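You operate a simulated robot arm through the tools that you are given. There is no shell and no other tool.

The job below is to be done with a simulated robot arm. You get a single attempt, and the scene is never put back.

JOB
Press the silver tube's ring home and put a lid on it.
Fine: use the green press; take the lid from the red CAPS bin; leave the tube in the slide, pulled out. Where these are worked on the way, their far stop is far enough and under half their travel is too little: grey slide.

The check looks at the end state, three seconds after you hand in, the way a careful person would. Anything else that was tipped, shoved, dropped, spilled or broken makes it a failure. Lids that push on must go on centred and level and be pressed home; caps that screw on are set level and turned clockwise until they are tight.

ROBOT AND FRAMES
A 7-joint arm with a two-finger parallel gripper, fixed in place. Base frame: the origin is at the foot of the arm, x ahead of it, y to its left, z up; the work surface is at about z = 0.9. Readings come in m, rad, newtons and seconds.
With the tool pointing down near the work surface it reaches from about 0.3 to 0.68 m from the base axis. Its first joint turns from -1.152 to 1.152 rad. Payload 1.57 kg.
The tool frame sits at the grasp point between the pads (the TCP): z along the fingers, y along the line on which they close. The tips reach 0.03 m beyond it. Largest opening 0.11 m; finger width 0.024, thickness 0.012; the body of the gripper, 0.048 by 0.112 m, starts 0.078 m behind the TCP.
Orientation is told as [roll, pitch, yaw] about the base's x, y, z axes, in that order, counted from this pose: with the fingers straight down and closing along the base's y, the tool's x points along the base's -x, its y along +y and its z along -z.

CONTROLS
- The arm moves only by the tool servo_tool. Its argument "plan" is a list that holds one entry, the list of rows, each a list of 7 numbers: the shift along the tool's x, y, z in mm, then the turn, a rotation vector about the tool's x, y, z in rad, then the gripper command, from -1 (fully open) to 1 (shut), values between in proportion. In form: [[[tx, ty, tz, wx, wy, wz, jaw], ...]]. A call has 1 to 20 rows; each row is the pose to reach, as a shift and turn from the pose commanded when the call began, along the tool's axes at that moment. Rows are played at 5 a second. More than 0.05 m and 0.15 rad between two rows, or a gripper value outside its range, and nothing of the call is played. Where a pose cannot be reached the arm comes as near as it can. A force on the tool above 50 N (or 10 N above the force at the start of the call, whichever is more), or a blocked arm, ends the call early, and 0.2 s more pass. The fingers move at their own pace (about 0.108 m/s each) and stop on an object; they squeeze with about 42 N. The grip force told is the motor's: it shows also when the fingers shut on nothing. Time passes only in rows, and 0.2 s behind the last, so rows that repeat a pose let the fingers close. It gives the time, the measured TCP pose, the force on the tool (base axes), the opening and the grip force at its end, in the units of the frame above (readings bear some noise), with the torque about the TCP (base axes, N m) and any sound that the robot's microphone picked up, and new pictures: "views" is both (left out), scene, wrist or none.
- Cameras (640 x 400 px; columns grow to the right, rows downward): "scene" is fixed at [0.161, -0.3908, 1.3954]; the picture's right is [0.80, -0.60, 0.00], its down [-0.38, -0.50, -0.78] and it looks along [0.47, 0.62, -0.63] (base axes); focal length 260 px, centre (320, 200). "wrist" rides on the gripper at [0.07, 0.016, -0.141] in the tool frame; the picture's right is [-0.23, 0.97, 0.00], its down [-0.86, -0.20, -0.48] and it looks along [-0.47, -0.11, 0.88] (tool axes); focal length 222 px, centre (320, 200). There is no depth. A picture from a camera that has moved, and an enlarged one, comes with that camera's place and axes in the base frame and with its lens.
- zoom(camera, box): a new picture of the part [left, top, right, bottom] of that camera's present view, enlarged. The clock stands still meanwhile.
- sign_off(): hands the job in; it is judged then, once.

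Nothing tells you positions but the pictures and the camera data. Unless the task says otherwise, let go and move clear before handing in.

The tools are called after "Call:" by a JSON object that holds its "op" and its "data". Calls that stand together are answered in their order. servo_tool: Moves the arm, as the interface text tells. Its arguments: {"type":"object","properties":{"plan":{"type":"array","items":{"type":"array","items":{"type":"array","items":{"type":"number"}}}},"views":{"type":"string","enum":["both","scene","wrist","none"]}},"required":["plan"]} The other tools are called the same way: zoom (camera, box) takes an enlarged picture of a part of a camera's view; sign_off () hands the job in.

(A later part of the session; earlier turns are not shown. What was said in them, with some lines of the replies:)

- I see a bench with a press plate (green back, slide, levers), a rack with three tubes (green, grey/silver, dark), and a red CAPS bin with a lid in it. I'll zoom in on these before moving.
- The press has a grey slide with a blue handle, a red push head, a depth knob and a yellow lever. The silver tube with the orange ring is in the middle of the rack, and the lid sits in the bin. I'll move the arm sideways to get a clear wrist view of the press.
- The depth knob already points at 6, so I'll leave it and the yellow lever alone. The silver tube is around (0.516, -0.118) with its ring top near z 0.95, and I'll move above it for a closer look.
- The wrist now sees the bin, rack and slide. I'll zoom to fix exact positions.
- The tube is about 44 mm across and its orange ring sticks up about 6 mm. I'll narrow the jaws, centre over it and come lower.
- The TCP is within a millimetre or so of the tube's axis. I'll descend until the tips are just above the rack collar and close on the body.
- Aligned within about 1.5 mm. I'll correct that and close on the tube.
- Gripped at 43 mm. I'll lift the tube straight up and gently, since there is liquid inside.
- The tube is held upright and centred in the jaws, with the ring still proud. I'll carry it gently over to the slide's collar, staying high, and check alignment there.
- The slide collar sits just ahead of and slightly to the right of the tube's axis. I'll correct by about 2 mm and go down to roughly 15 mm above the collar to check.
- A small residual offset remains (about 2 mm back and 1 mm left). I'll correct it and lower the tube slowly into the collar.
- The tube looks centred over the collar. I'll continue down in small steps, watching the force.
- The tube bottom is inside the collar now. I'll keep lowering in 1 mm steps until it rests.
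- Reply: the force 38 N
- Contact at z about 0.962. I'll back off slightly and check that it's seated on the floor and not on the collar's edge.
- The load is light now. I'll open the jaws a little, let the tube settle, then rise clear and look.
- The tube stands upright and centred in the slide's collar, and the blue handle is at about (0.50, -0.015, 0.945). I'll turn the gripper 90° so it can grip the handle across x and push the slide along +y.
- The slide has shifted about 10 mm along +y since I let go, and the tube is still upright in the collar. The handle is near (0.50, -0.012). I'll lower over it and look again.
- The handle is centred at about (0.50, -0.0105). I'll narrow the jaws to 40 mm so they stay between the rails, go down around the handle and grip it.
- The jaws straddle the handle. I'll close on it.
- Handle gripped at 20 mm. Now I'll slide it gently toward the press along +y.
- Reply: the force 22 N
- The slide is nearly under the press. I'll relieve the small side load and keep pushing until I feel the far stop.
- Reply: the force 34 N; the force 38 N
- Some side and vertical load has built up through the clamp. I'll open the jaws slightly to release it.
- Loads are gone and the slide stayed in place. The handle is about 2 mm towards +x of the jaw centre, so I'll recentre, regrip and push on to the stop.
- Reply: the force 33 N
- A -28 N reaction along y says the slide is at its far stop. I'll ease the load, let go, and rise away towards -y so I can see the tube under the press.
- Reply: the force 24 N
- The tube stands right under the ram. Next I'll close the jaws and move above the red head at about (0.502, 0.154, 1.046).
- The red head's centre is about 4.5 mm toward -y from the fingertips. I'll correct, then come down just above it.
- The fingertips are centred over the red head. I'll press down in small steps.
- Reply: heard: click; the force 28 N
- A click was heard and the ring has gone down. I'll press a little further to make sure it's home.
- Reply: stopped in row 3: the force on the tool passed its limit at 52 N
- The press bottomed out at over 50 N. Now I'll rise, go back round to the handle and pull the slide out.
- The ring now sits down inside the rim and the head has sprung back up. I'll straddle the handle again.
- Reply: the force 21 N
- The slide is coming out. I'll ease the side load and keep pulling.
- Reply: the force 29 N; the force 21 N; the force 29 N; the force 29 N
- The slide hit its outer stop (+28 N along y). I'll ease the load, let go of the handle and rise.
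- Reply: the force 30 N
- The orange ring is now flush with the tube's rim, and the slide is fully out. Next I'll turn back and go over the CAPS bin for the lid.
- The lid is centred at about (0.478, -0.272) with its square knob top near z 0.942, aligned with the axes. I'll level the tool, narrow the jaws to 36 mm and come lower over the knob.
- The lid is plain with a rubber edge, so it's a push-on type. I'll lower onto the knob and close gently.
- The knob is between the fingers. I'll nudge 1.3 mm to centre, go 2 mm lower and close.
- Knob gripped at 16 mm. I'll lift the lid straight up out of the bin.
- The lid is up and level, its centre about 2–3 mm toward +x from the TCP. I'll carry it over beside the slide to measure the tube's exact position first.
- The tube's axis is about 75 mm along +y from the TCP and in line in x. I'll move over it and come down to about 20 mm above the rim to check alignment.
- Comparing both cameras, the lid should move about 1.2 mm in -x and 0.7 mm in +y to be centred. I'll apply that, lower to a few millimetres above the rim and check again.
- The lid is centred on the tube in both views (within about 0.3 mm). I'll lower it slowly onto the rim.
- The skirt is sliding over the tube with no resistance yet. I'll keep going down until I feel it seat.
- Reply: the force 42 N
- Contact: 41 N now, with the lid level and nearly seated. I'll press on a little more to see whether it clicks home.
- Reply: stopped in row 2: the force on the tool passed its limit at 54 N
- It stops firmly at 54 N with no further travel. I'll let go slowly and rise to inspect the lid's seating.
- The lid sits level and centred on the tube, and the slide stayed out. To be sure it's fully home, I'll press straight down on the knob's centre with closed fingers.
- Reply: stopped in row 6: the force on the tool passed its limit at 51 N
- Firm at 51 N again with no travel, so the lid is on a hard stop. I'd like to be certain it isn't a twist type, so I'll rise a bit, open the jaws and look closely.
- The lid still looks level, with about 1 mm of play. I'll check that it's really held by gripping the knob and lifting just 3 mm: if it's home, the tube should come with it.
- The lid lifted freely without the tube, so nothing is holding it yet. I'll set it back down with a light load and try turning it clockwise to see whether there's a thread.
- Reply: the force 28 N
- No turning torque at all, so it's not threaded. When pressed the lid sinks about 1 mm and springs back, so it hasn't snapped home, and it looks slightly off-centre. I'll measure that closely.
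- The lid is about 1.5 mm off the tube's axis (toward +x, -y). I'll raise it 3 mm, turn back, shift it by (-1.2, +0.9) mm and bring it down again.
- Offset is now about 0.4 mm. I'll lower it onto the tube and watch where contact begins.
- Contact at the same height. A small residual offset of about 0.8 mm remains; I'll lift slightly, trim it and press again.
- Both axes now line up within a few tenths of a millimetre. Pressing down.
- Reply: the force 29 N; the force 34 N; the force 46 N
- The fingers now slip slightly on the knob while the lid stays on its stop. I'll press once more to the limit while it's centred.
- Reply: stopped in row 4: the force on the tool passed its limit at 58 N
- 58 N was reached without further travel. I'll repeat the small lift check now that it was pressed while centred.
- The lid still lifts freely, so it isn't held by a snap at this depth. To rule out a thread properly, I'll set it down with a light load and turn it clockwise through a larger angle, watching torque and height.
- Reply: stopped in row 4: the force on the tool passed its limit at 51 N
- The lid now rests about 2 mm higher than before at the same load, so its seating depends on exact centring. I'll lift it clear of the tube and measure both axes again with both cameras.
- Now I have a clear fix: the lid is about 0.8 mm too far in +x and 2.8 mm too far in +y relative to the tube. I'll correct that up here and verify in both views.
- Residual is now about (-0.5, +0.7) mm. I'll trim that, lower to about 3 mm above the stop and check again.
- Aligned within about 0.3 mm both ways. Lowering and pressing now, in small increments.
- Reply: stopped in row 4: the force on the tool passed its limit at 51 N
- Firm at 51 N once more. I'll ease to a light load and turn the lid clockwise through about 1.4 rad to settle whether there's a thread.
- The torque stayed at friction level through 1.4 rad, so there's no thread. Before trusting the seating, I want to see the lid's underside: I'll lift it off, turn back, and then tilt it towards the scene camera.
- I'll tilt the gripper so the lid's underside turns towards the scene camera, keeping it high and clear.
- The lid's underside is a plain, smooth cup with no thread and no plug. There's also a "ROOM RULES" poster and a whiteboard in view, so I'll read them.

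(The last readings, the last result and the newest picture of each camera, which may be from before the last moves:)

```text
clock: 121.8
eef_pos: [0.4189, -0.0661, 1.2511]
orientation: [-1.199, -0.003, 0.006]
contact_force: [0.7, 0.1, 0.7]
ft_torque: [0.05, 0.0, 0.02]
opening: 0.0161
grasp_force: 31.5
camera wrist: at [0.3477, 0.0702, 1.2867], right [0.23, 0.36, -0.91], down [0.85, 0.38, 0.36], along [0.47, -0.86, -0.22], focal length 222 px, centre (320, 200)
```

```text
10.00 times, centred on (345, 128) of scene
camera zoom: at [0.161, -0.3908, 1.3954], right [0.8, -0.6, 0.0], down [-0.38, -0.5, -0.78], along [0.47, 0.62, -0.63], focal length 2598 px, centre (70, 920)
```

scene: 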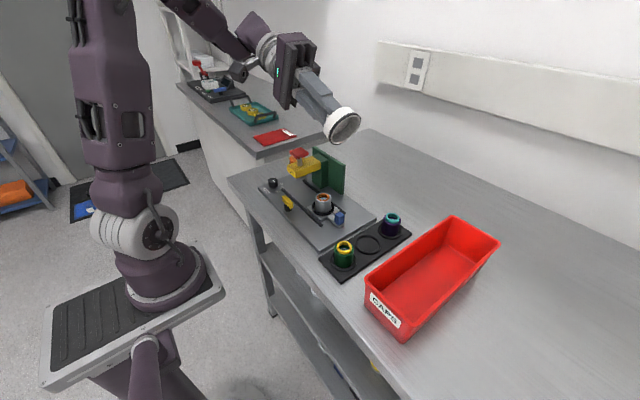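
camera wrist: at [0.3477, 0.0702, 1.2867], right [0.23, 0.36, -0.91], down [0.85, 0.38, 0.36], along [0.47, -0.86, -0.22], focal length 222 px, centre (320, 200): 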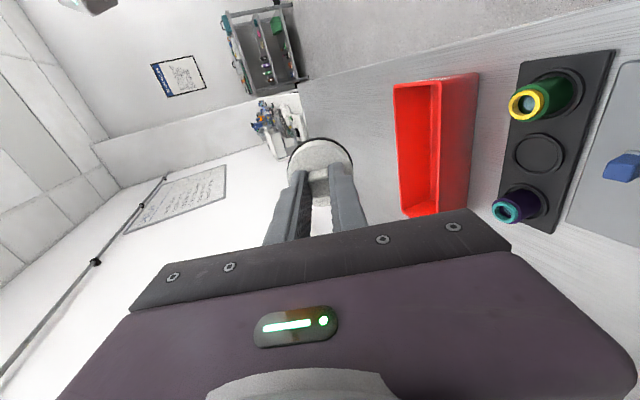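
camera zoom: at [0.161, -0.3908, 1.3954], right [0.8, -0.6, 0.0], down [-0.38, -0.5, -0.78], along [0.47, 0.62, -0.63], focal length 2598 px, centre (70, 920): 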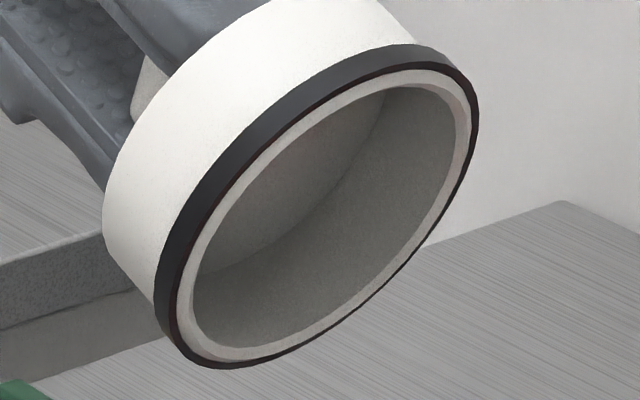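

The lid is a plain cup about 4.5 mm wider than the tube, with a flat roof, so its seat is simply the roof resting on the rim; the ring is visibly flush too. What matters is placing it centred, level and pressed. I'll bring it upright again.

Call:
{"op": "servo_tool", "data": {"plan": [[[-4, 4, -4, -0.1, 0, 0, 1], [-12, 13, -13, -0.22, 0, 0, 1], [-20, 22, -21, -0.34, 0, 0, 1], [-28, 30, -30, -0.46, 0, 0, 1], [-36, 39, -38, -0.58, 0, 0, 1], [-44, 48, -46, -0.7, 0, 0, 1], [-52, 56, -55, -0.82, 0, 0, 1], [-60, 65, -63, -0.94, 0, 0, 1], [-70, 76, -74, -1.06, 0, 0, 1], [-78, 84, -82, -1.16, 0, 0, 1], [-80, 86.4, -84.4, -1.2, 0, 0, 1], [-80, 86.4, -84.4, -1.2, 0, 0, 1]]], "views": "both"}}

```text
clock: 124.4
eef_pos: [0.4996, 0.0454, 1.1996]
orientation: [0.003, -0.003, 0.006]
contact_force: [-0.3, -0.2, -0.4]
ft_torque: [0.02, 0.0, -0.01]
opening: 0.0162
grasp_force: 32.0
camera wrist: at [0.4281, 0.0589, 1.3417], right [0.22, 0.97, 0.0], down [0.85, -0.2, 0.48], along [0.47, -0.1, -0.88], focal length 222 px, centre (320, 200)
```

scene: 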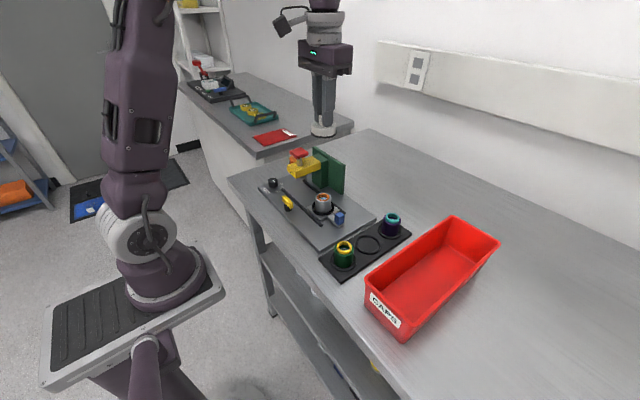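
wrist: 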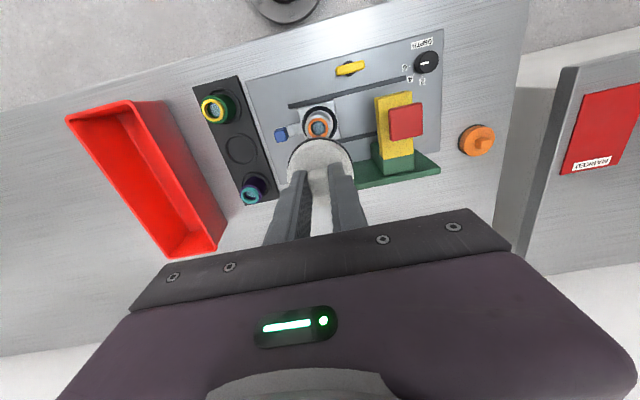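

Call:
{"op": "servo_tool", "data": {"plan": [[[0, 0, 20, 0.003, 0.003, 0.005, 1], [0, 0, 50, 0.003, 0.003, 0.005, 1], [0, 0, 85, 0.003, 0.003, 0.005, 1], [0, 0, 120, 0.003, 0.003, 0.005, 1], [0, 0, 145, 0.003, 0.003, 0.005, 1], [0, 0, 160, 0.003, 0.003, 0.005, 1], [0, 0, 164, 0.003, 0.003, 0.005, 1], [0, 0, 164, 0.003, 0.003, 0.005, 1]]], "views": "both"}}

Call:
{"op": "zoom", "data": {"camera": "scene", "box": [308, 180, 340, 212]}}

Call:
{"op": "zoom", "data": {"camera": "wrist", "box": [284, 110, 356, 164]}}

```text
clock: 126.2
eef_pos: [0.4979, 0.0441, 1.0363]
orientation: [-0.001, 0.002, -0.001]
contact_force: [-0.8, 0.5, -0.2]
ft_torque: [-0.01, -0.04, 0.0]
opening: 0.0162
grasp_force: 31.2
camera wrist: at [0.4277, 0.0597, 1.1788], right [0.23, 0.97, 0.0], down [0.86, -0.2, 0.48], along [0.47, -0.11, -0.88], focal length 222 px, centre (320, 200)
```

scene: 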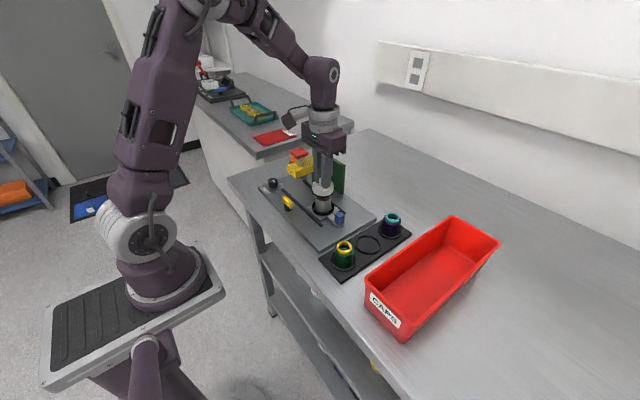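
wrist: 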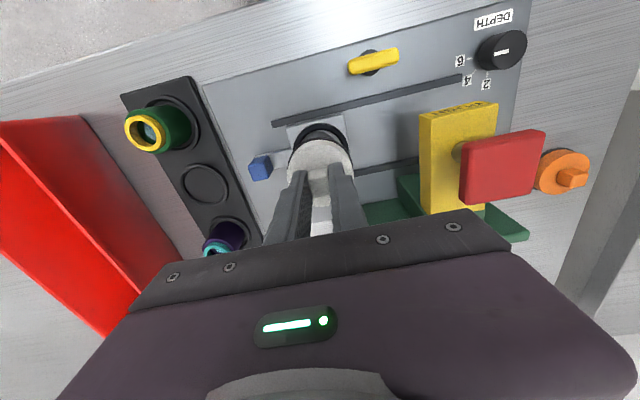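

```text
12.50 times, centred on (324, 196) of scene
camera zoom: at [0.161, -0.3908, 1.3954], right [0.8, -0.6, 0.0], down [-0.38, -0.5, -0.78], along [0.47, 0.62, -0.63], focal length 3248 px, centre (270, 250)
```

zoom: 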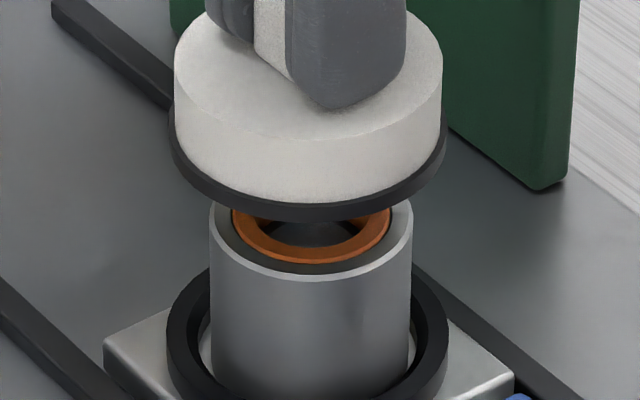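

```text
7.41 times, centred on (320, 137) of wrist
camera zoom: at [0.4277, 0.0597, 1.1788], right [0.23, 0.97, 0.0], down [0.86, -0.2, 0.48], along [0.47, -0.11, -0.88], focal length 1645 px, centre (320, 667)
```

zoom: 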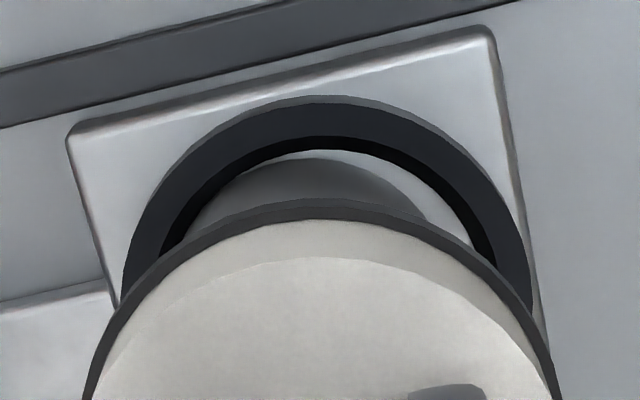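

Call:
{"op": "servo_tool", "data": {"plan": [[[0.1, -0.9, 0, 0, 0, 0, 1], [0.1, -1.8, 2, 0, 0, 0, 1], [0.1, -1.8, 5, 0, 0, 0, 1], [0.1, -1.8, 5, 0, 0, 0, 1]]], "views": "both"}}

Call:
{"op": "zoom", "data": {"camera": "scene", "box": [308, 180, 340, 212]}}

Call:
{"op": "zoom", "data": {"camera": "wrist", "box": [284, 110, 356, 164]}}

```text
clock: 127.2
eef_pos: [0.4985, 0.0429, 1.0313]
orientation: [0.0, 0.0, 0.001]
contact_force: [0.0, -0.1, -0.6]
ft_torque: [0.02, -0.01, -0.03]
opening: 0.0162
grasp_force: 31.5
camera wrist: at [0.428, 0.0582, 1.1737], right [0.23, 0.97, 0.0], down [0.86, -0.2, 0.48], along [0.47, -0.11, -0.88], focal length 222 px, centre (320, 200)
```

scene: 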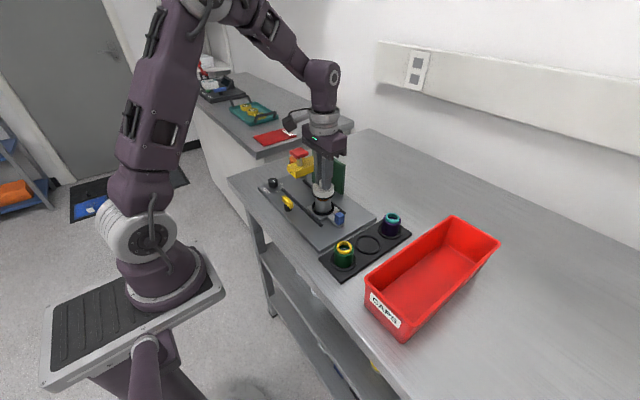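
wrist: 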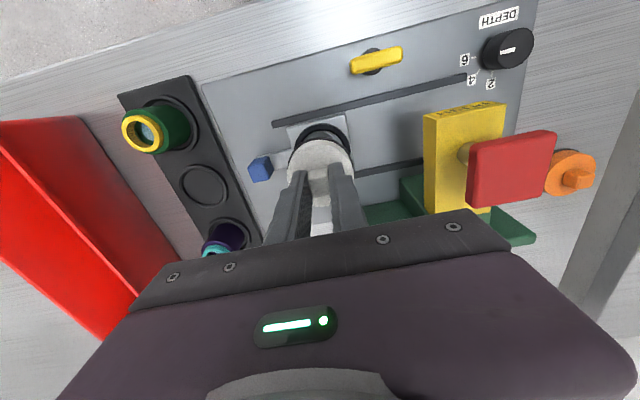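

```text
12.50 times, centred on (324, 196) of scene
camera zoom: at [0.161, -0.3908, 1.3954], right [0.8, -0.6, 0.0], down [-0.38, -0.5, -0.78], along [0.47, 0.62, -0.63], focal length 3248 px, centre (270, 250)
```

zoom: 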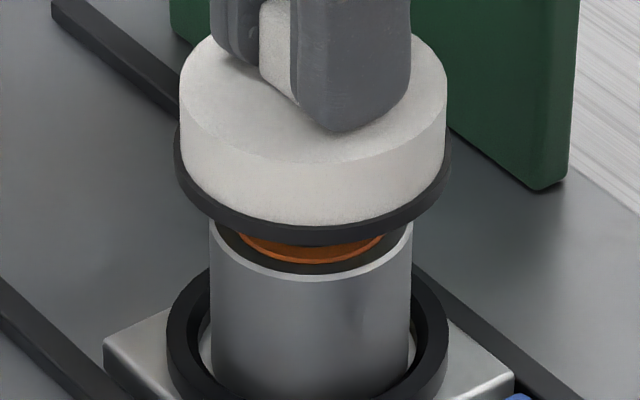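

```text
7.41 times, centred on (320, 137) of wrist
camera zoom: at [0.428, 0.0582, 1.1737], right [0.23, 0.97, 0.0], down [0.86, -0.2, 0.48], along [0.47, -0.11, -0.88], focal length 1645 px, centre (320, 667)
```

zoom: 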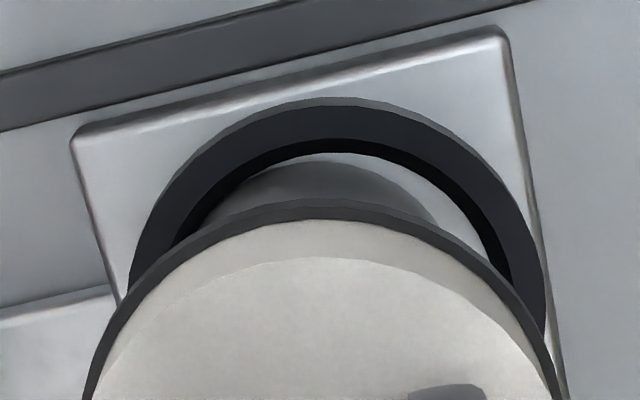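

Centred to about 0.2 mm in both views. Lowering straight down.

Call:
{"op": "servo_tool", "data": {"plan": [[[0.2, 0, 6, 0, 0, 0, 1], [0.2, 0, 12, 0, 0, 0, 1], [0.2, 0, 18, 0, 0, 0, 1], [0.2, 0, 24, 0, 0, 0, 1], [0.2, 0, 28, 0, 0, 0, 1], [0.2, 0, 28, 0, 0, 0, 1]]], "views": "both"}}

Call:
{"op": "zoom", "data": {"camera": "scene", "box": [308, 184, 340, 216]}}

Call:
{"op": "zoom", "data": {"camera": "wrist", "box": [284, 115, 356, 169]}}

```text
clock: 128.6
eef_pos: [0.4976, 0.0418, 1.0043]
orientation: [0.001, -0.001, 0.0]
contact_force: [0.1, 0.4, 0.2]
ft_torque: [0.01, 0.0, -0.02]
opening: 0.0159
grasp_force: 31.8
camera wrist: at [0.428, 0.0566, 1.1458], right [0.23, 0.97, 0.0], down [0.86, -0.2, 0.48], along [0.47, -0.11, -0.88], focal length 222 px, centre (320, 200)
```

scene: 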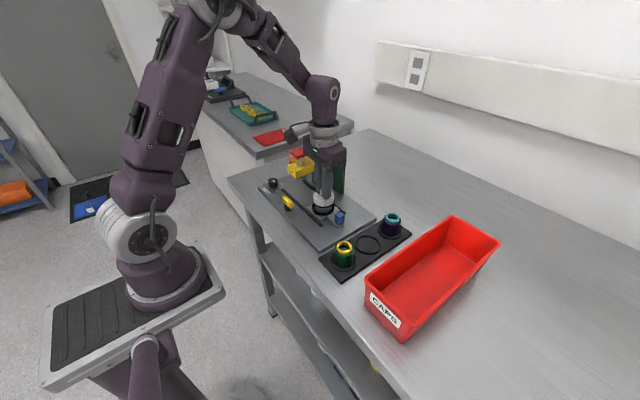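
wrist: 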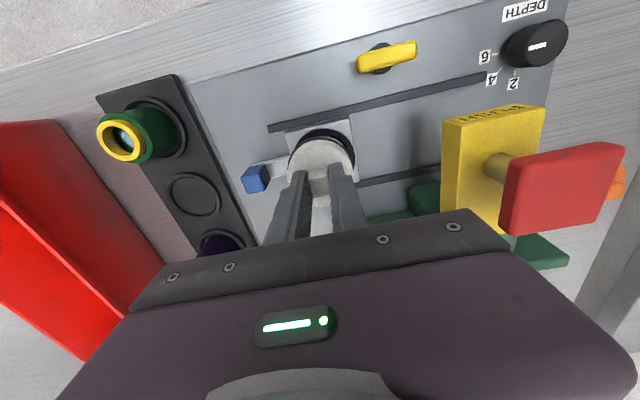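

```text
12.50 times, centred on (324, 200) of scene
camera zoom: at [0.161, -0.3908, 1.3954], right [0.8, -0.6, 0.0], down [-0.38, -0.5, -0.78], along [0.47, 0.62, -0.63], focal length 3248 px, centre (270, 200)
```

zoom: 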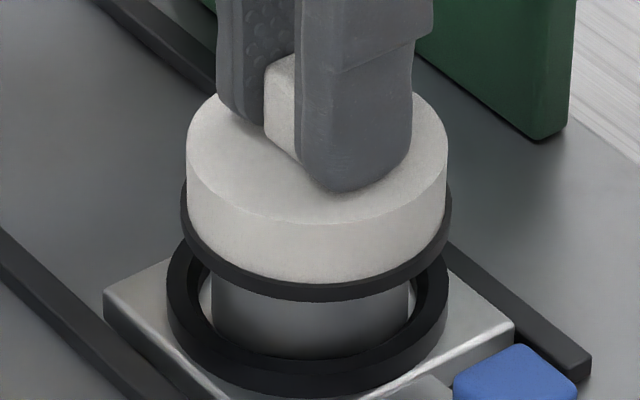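

```text
7.41 times, centred on (320, 142) of wrist
camera zoom: at [0.428, 0.0566, 1.1458], right [0.23, 0.97, 0.0], down [0.86, -0.2, 0.48], along [0.47, -0.11, -0.88], focal length 1645 px, centre (320, 630)
```

zoom: 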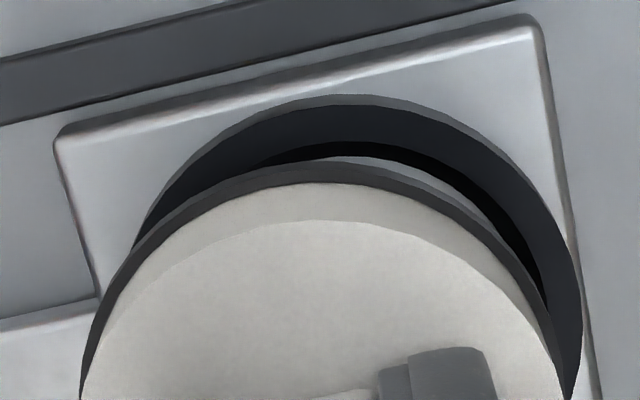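

Call:
{"op": "servo_tool", "data": {"plan": [[[0.5, 1.1, 0, 0, 0, 0, 1], [0.5, 1.1, 0, 0, 0, 0, 1], [0.5, 1.1, 0, 0, 0, 0, 1]]], "views": "both"}}

Call:
{"op": "zoom", "data": {"camera": "scene", "box": [308, 184, 340, 216]}}

Call:
{"op": "zoom", "data": {"camera": "wrist", "box": [284, 115, 356, 169]}}

```text
clock: 129.4
eef_pos: [0.4978, 0.0432, 1.0045]
orientation: [0.001, 0.001, 0.001]
contact_force: [0.1, -0.1, -0.3]
ft_torque: [-0.01, -0.04, 0.03]
opening: 0.0163
grasp_force: 31.7
camera wrist: at [0.4276, 0.0579, 1.1459], right [0.23, 0.97, 0.0], down [0.86, -0.2, 0.48], along [0.47, -0.11, -0.88], focal length 222 px, centre (320, 200)
```

scene: 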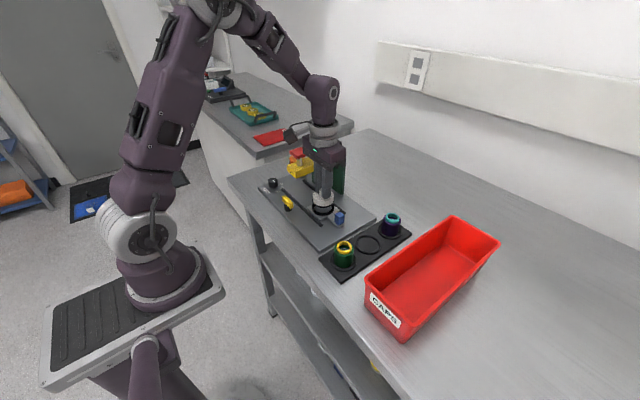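
wrist: 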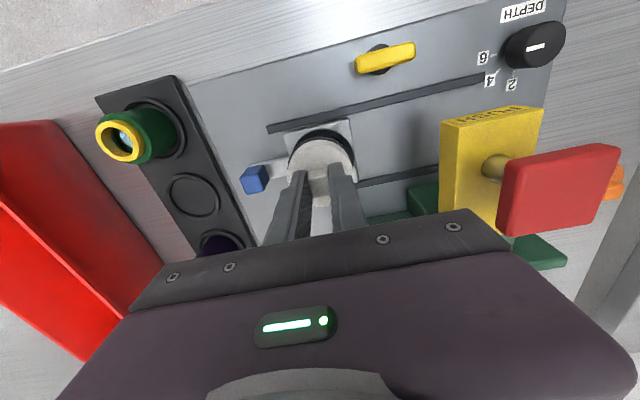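

```text
12.50 times, centred on (324, 200) of scene
camera zoom: at [0.161, -0.3908, 1.3954], right [0.8, -0.6, 0.0], down [-0.38, -0.5, -0.78], along [0.47, 0.62, -0.63], focal length 3248 px, centre (270, 200)
```

zoom: 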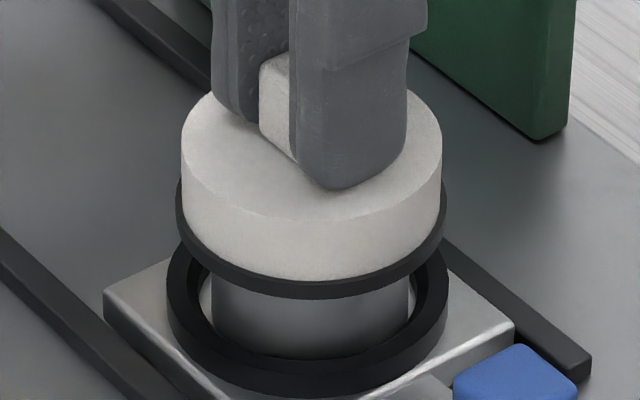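

```text
7.41 times, centred on (320, 142) of wrist
camera zoom: at [0.4276, 0.0579, 1.1459], right [0.23, 0.97, 0.0], down [0.86, -0.2, 0.48], along [0.47, -0.11, -0.88], focal length 1645 px, centre (320, 630)
```

zoom: 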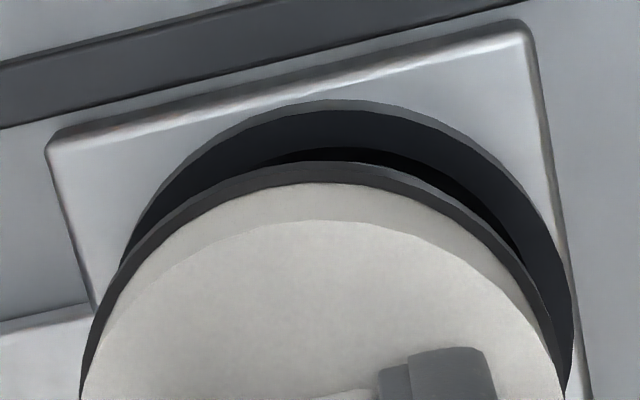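

Offset is now within about 0.2 mm. I'll set it down with a light load and check once more.

Call:
{"op": "servo_tool", "data": {"plan": [[[0, 0, 1, 0, 0, 0, 1], [0, 0, 2, 0, 0, 0, 1], [0, 0, 3, 0, 0, 0, 1], [0, 0, 3.3, 0, 0, 0, 1]]], "views": "both"}}

Call:
{"op": "zoom", "data": {"camera": "scene", "box": [308, 184, 340, 216]}}

Call:
{"op": "zoom", "data": {"camera": "wrist", "box": [284, 115, 356, 169]}}

```text
clock: 130.4
eef_pos: [0.497, 0.0435, 1.0]
orientation: [0.0, -0.001, 0.0]
contact_force: [-4.3, 0.5, 30.6]
ft_torque: [0.01, 0.07, 0.01]
opening: 0.0162
grasp_force: 32.0
camera wrist: at [0.4272, 0.0584, 1.1425], right [0.23, 0.97, 0.0], down [0.85, -0.2, 0.48], along [0.47, -0.11, -0.88], focal length 222 px, centre (320, 200)
```

scene: 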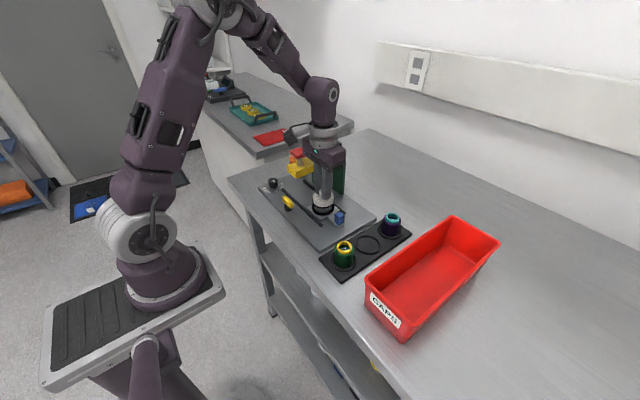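
wrist: 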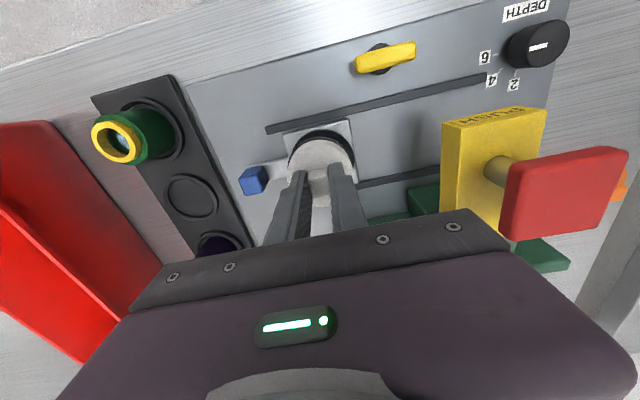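

```text
12.50 times, centred on (324, 200) of scene
camera zoom: at [0.1604, -0.3909, 1.3954], right [0.8, -0.6, 0.0], down [-0.38, -0.5, -0.78], along [0.47, 0.62, -0.63], focal length 3248 px, centre (270, 200)
```

zoom: 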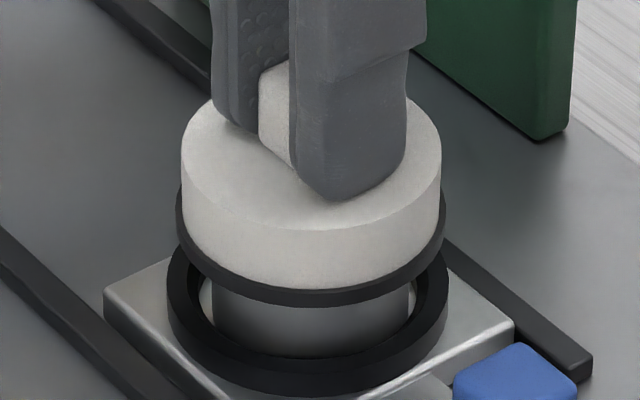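

```text
7.41 times, centred on (320, 142) of wrist
camera zoom: at [0.4272, 0.0584, 1.1425], right [0.23, 0.97, 0.0], down [0.85, -0.2, 0.48], along [0.47, -0.11, -0.88], focal length 1645 px, centre (320, 630)
```

zoom: 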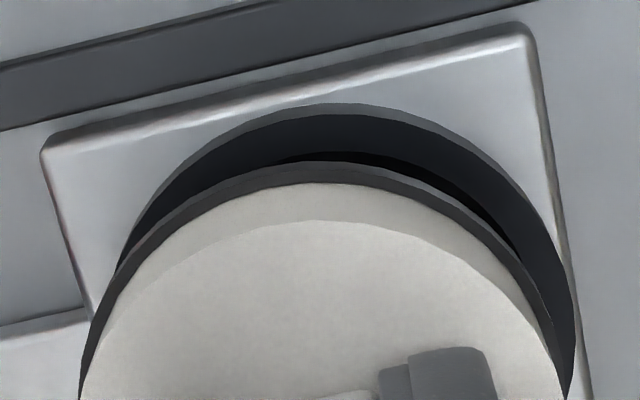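

The lid is concentric with the tube at 30 N. I'll press to about 45 N and hold briefly.

Call:
{"op": "servo_tool", "data": {"plan": [[[0, 0, 0.4, 0, 0, 0, 1], [0, 0, 0.8, 0, 0, 0, 1], [0, 0, 0.8, 0, 0, 0, 1], [0, 0, 0.8, 0, 0, 0, 1], [0, 0, 0.8, 0, 0, 0, 1], [0, 0, 0.8, 0, 0, 0, 1]]], "views": "none"}}

```text
clock: 131.8
eef_pos: [0.4978, 0.0455, 1.0001]
orientation: [0.0, -0.001, 0.001]
contact_force: [0.5, -1.3, 47.3]
ft_torque: [-0.03, -0.09, -0.01]
opening: 0.0162
grasp_force: 31.4
```

No further movement at 47 N. I'll take a precise look at the seated height before letting go.

Call:
{"op": "zoom", "data": {"camera": "scene", "box": [312, 190, 336, 210]}}

Call:
{"op": "zoom", "data": {"camera": "scene", "box": [308, 184, 340, 216]}}

```text
16.00 times, centred on (324, 200) of scene
camera zoom: at [0.1603, -0.3909, 1.3954], right [0.8, -0.6, 0.0], down [-0.38, -0.5, -0.78], along [0.47, 0.62, -0.63], focal length 4158 px, centre (256, 200)
```

zoom: 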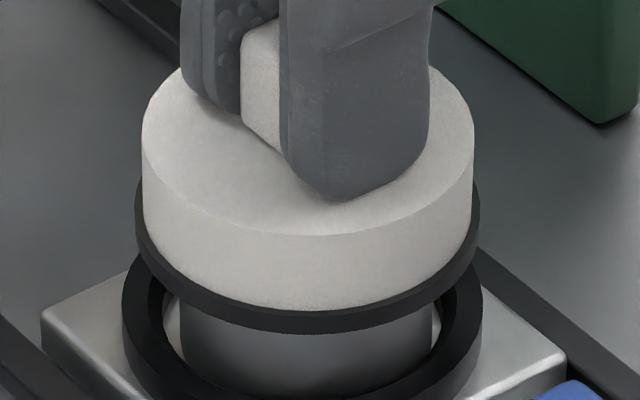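

```text
12.50 times, centred on (324, 200) of scene
camera zoom: at [0.1603, -0.3909, 1.3954], right [0.8, -0.6, 0.0], down [-0.38, -0.5, -0.78], along [0.47, 0.62, -0.63], focal length 3248 px, centre (270, 200)
```

zoom: 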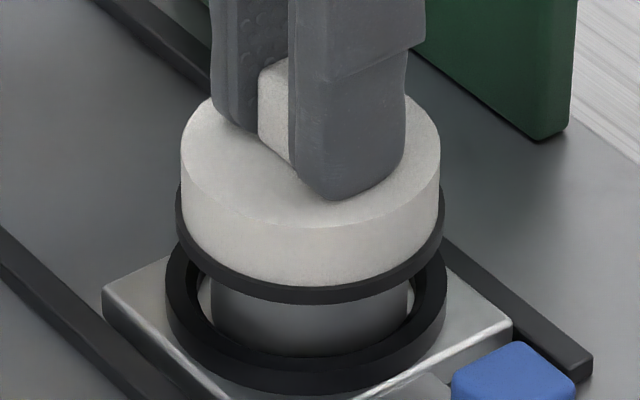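

Measured directly against the ring, the lid's roof sits right on the rim (about 15 mm of overlap, matching the cup's depth), so it's home. I'll ease the load and let go gently.

Call:
{"op": "servo_tool", "data": {"plan": [[[0, 0, -1.2, 0, 0, 0, 1], [0, 0, -2.4, 0, 0, 0, 1], [0, 0, -2.4, 0, 0, 0, 1]]], "views": "none"}}

```text
clock: 132.6
eef_pos: [0.4972, 0.0444, 1.0004]
orientation: [0.001, 0.006, 0.0]
contact_force: [0.8, 0.5, 1.9]
ft_torque: [0.04, -0.02, -0.01]
opening: 0.0161
grasp_force: 31.7
```

Call:
{"op": "servo_tool", "data": {"plan": [[[0, 0, 0, 0, 0, 0, 0.68], [0, 0, 0, 0, 0, 0, 0.62], [0, 0, 0, 0, 0, 0, 0.55], [0, 0, 0, 0, 0, 0, 0.45], [0, 0, 0, 0, 0, 0, 0.35], [0, 0, 0, 0, 0, 0, 0.35], [0, 0, -10, 0, 0, 0, 0.35], [0, 0, -30, 0, 0, 0, 0.35], [0, 0, -60, 0, 0, 0, 0.35], [0, 0, -80, 0, 0, 0, 0.35], [0, 0, -80, 0, 0, 0, 0.35]]], "views": "both"}}

Call:
{"op": "zoom", "data": {"camera": "scene", "box": [308, 184, 340, 216]}}

Call:
{"op": "zoom", "data": {"camera": "wrist", "box": [275, 105, 365, 175]}}

```text
clock: 135.0
eef_pos: [0.4965, 0.0439, 1.0822]
orientation: [0.0, 0.001, -0.001]
contact_force: [0.2, -0.3, -0.5]
ft_torque: [0.03, -0.02, 0.03]
opening: 0.0359
grasp_force: 0.1
camera wrist: at [0.4267, 0.0591, 1.2233], right [0.23, 0.97, 0.0], down [0.86, -0.2, 0.48], along [0.47, -0.11, -0.88], focal length 222 px, centre (320, 200)
```

scene: 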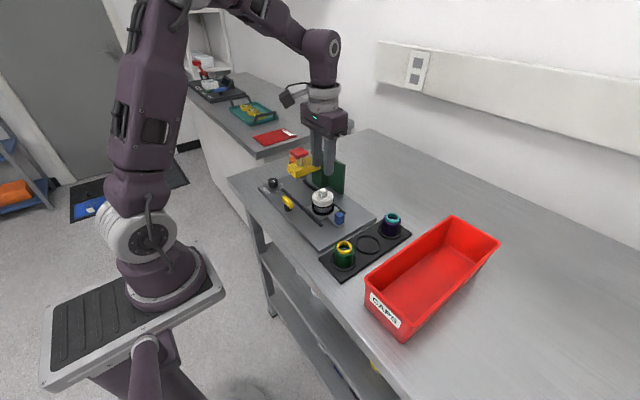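
wrist: 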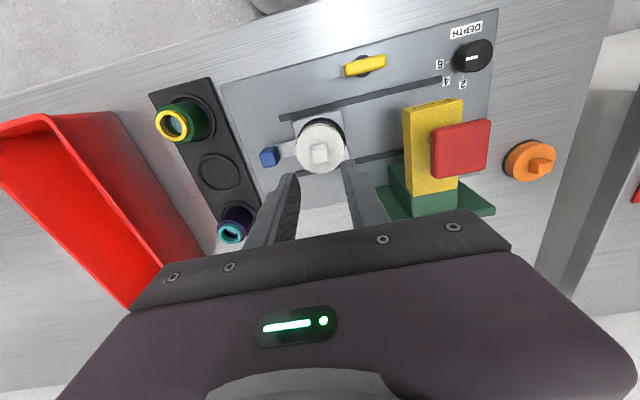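

```text
12.50 times, centred on (324, 200) of scene
camera zoom: at [0.161, -0.3908, 1.3954], right [0.8, -0.6, 0.0], down [-0.38, -0.5, -0.78], along [0.47, 0.62, -0.63], focal length 3248 px, centre (270, 200)
```

zoom: 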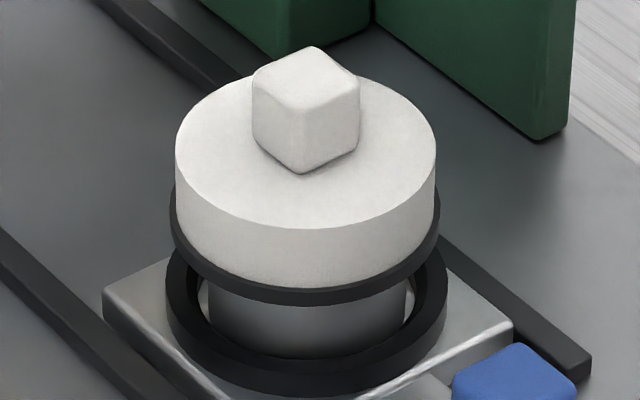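

```text
5.71 times, centred on (320, 140) of wrist
camera zoom: at [0.4267, 0.0591, 1.2233], right [0.23, 0.97, 0.0], down [0.86, -0.2, 0.48], along [0.47, -0.11, -0.88], focal length 1269 px, centre (320, 543)
```

zoom: 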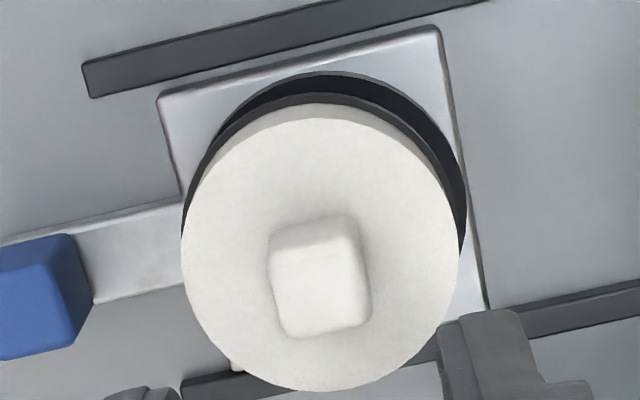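

The lid stayed seated: level, centred within about half a millimetre, and the slide is still fully out. I'll move the arm up and clear, then take a final look.

Call:
{"op": "servo_tool", "data": {"plan": [[[0, 0, -30, 0, 0, 0, 0.35], [0, 0, -70, 0, 0, 0, 0.0], [20, 0, -105, 0, 0, 0, -0.5], [60, 0, -130, 0, 0, 0, -0.5], [100, 0, -150, 0, 0, 0, -0.5], [140, 0, -155, 0, 0, 0, -0.5], [140, 0, -155, 0, 0, 0, -0.5]]], "views": "both"}}

Call:
{"op": "zoom", "data": {"camera": "scene", "box": [250, 140, 410, 260]}}

Call:
{"op": "zoom", "data": {"camera": "scene", "box": [308, 184, 340, 216]}}

Call:
{"op": "zoom", "data": {"camera": "wrist", "box": [180, 100, 480, 260]}}

```text
clock: 136.6
eef_pos: [0.358, 0.0458, 1.2352]
orientation: [0.001, 0.0, 0.001]
contact_force: [-1.0, 0.2, -0.2]
ft_torque: [-0.03, 0.0, 0.0]
opening: 0.0822
grasp_force: 0.0
camera wrist: at [0.2877, 0.0604, 1.3767], right [0.23, 0.97, 0.0], down [0.86, -0.2, 0.48], along [0.47, -0.11, -0.88], focal length 222 px, centre (320, 200)
```

scene: 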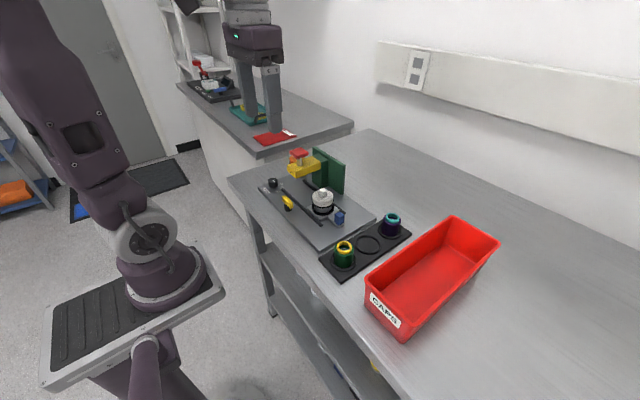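
wrist: 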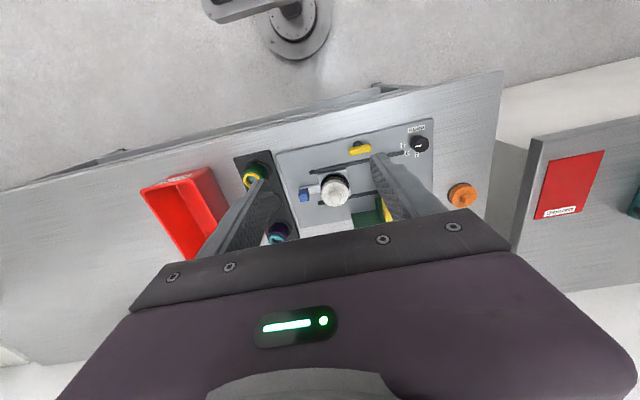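

```text
3.33 times, centred on (330, 200) of scene
camera zoom: at [0.161, -0.3908, 1.3954], right [0.8, -0.6, 0.0], down [-0.38, -0.5, -0.78], along [0.47, 0.62, -0.63], focal length 866 px, centre (287, 200)
```

zoom: 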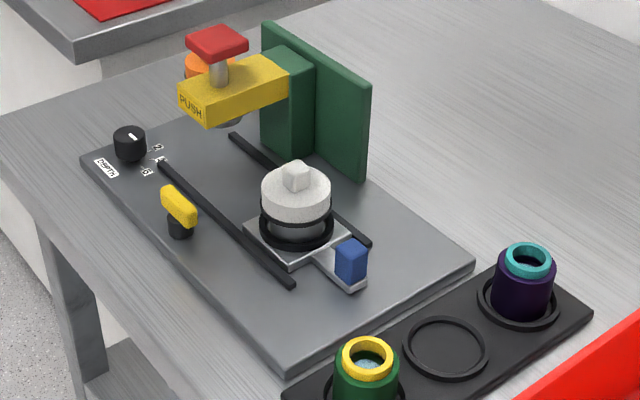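

```text
12.50 times, centred on (324, 200) of scene
camera zoom: at [0.161, -0.3908, 1.3954], right [0.8, -0.6, 0.0], down [-0.38, -0.5, -0.78], along [0.47, 0.62, -0.63], focal length 3248 px, centre (270, 200)
```

zoom: 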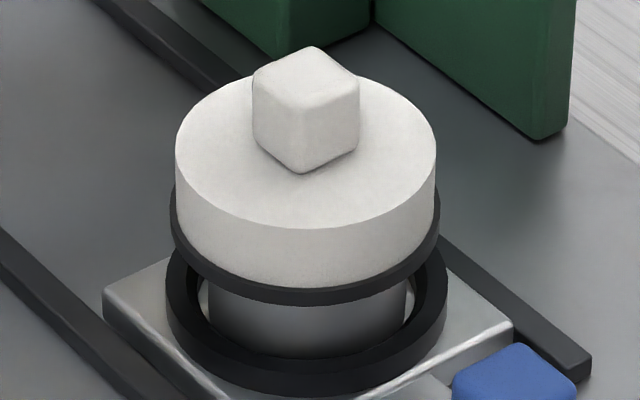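

```text
2.13 times, centred on (330, 180) of wrist
camera zoom: at [0.2877, 0.0604, 1.3767], right [0.23, 0.97, 0.0], down [0.86, -0.2, 0.48], along [0.47, -0.11, -0.88], focal length 474 px, centre (299, 243)
```

zoom: 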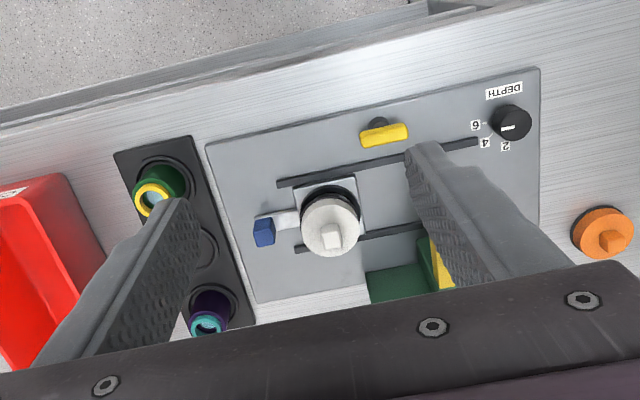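

The silver tube is in the slide, which is pulled fully out. Its ring is pressed flush, and the lid sits level and centred on the rim. The rack, bin, depth knob, lever and spare orange lid are where they started, and the arm is clear. I'm handing in.

Call:
{"op": "sign_off", "data": {}}

```text
The job is handed in.
```

I handed the job in with the silver tube's ring pressed home and the lid on. One doubt remains: the lid rests on the tube and nothing seems to lock it there.

- **Ring:** The green press clicked and then took just over 50 N without moving further. Close up, the orange ring looks flush with the tube's rim.
- **Lid:** It came from the red CAPS bin and is a plain cup with no thread. I pressed it several times, up to 58 N, and each time it met a hard stop. I never heard a click, and in small lift tests it came up freely without the tube. I set it back down, pressed it to about 47 N and let go. By the camera measurements its roof then sat on the rim, level and about half a millimetre off centre.
- **Slide:** I pushed it to its far stop for the pressing, then pulled it back to its outer stop. The tube is standing in it, a little off centre in its collar.
- **Everything else:** The other two tubes, the bin, the depth knob (still on 6), the yellow lever and the spare orange lid look undisturbed. The gripper is open and clear of the bench.
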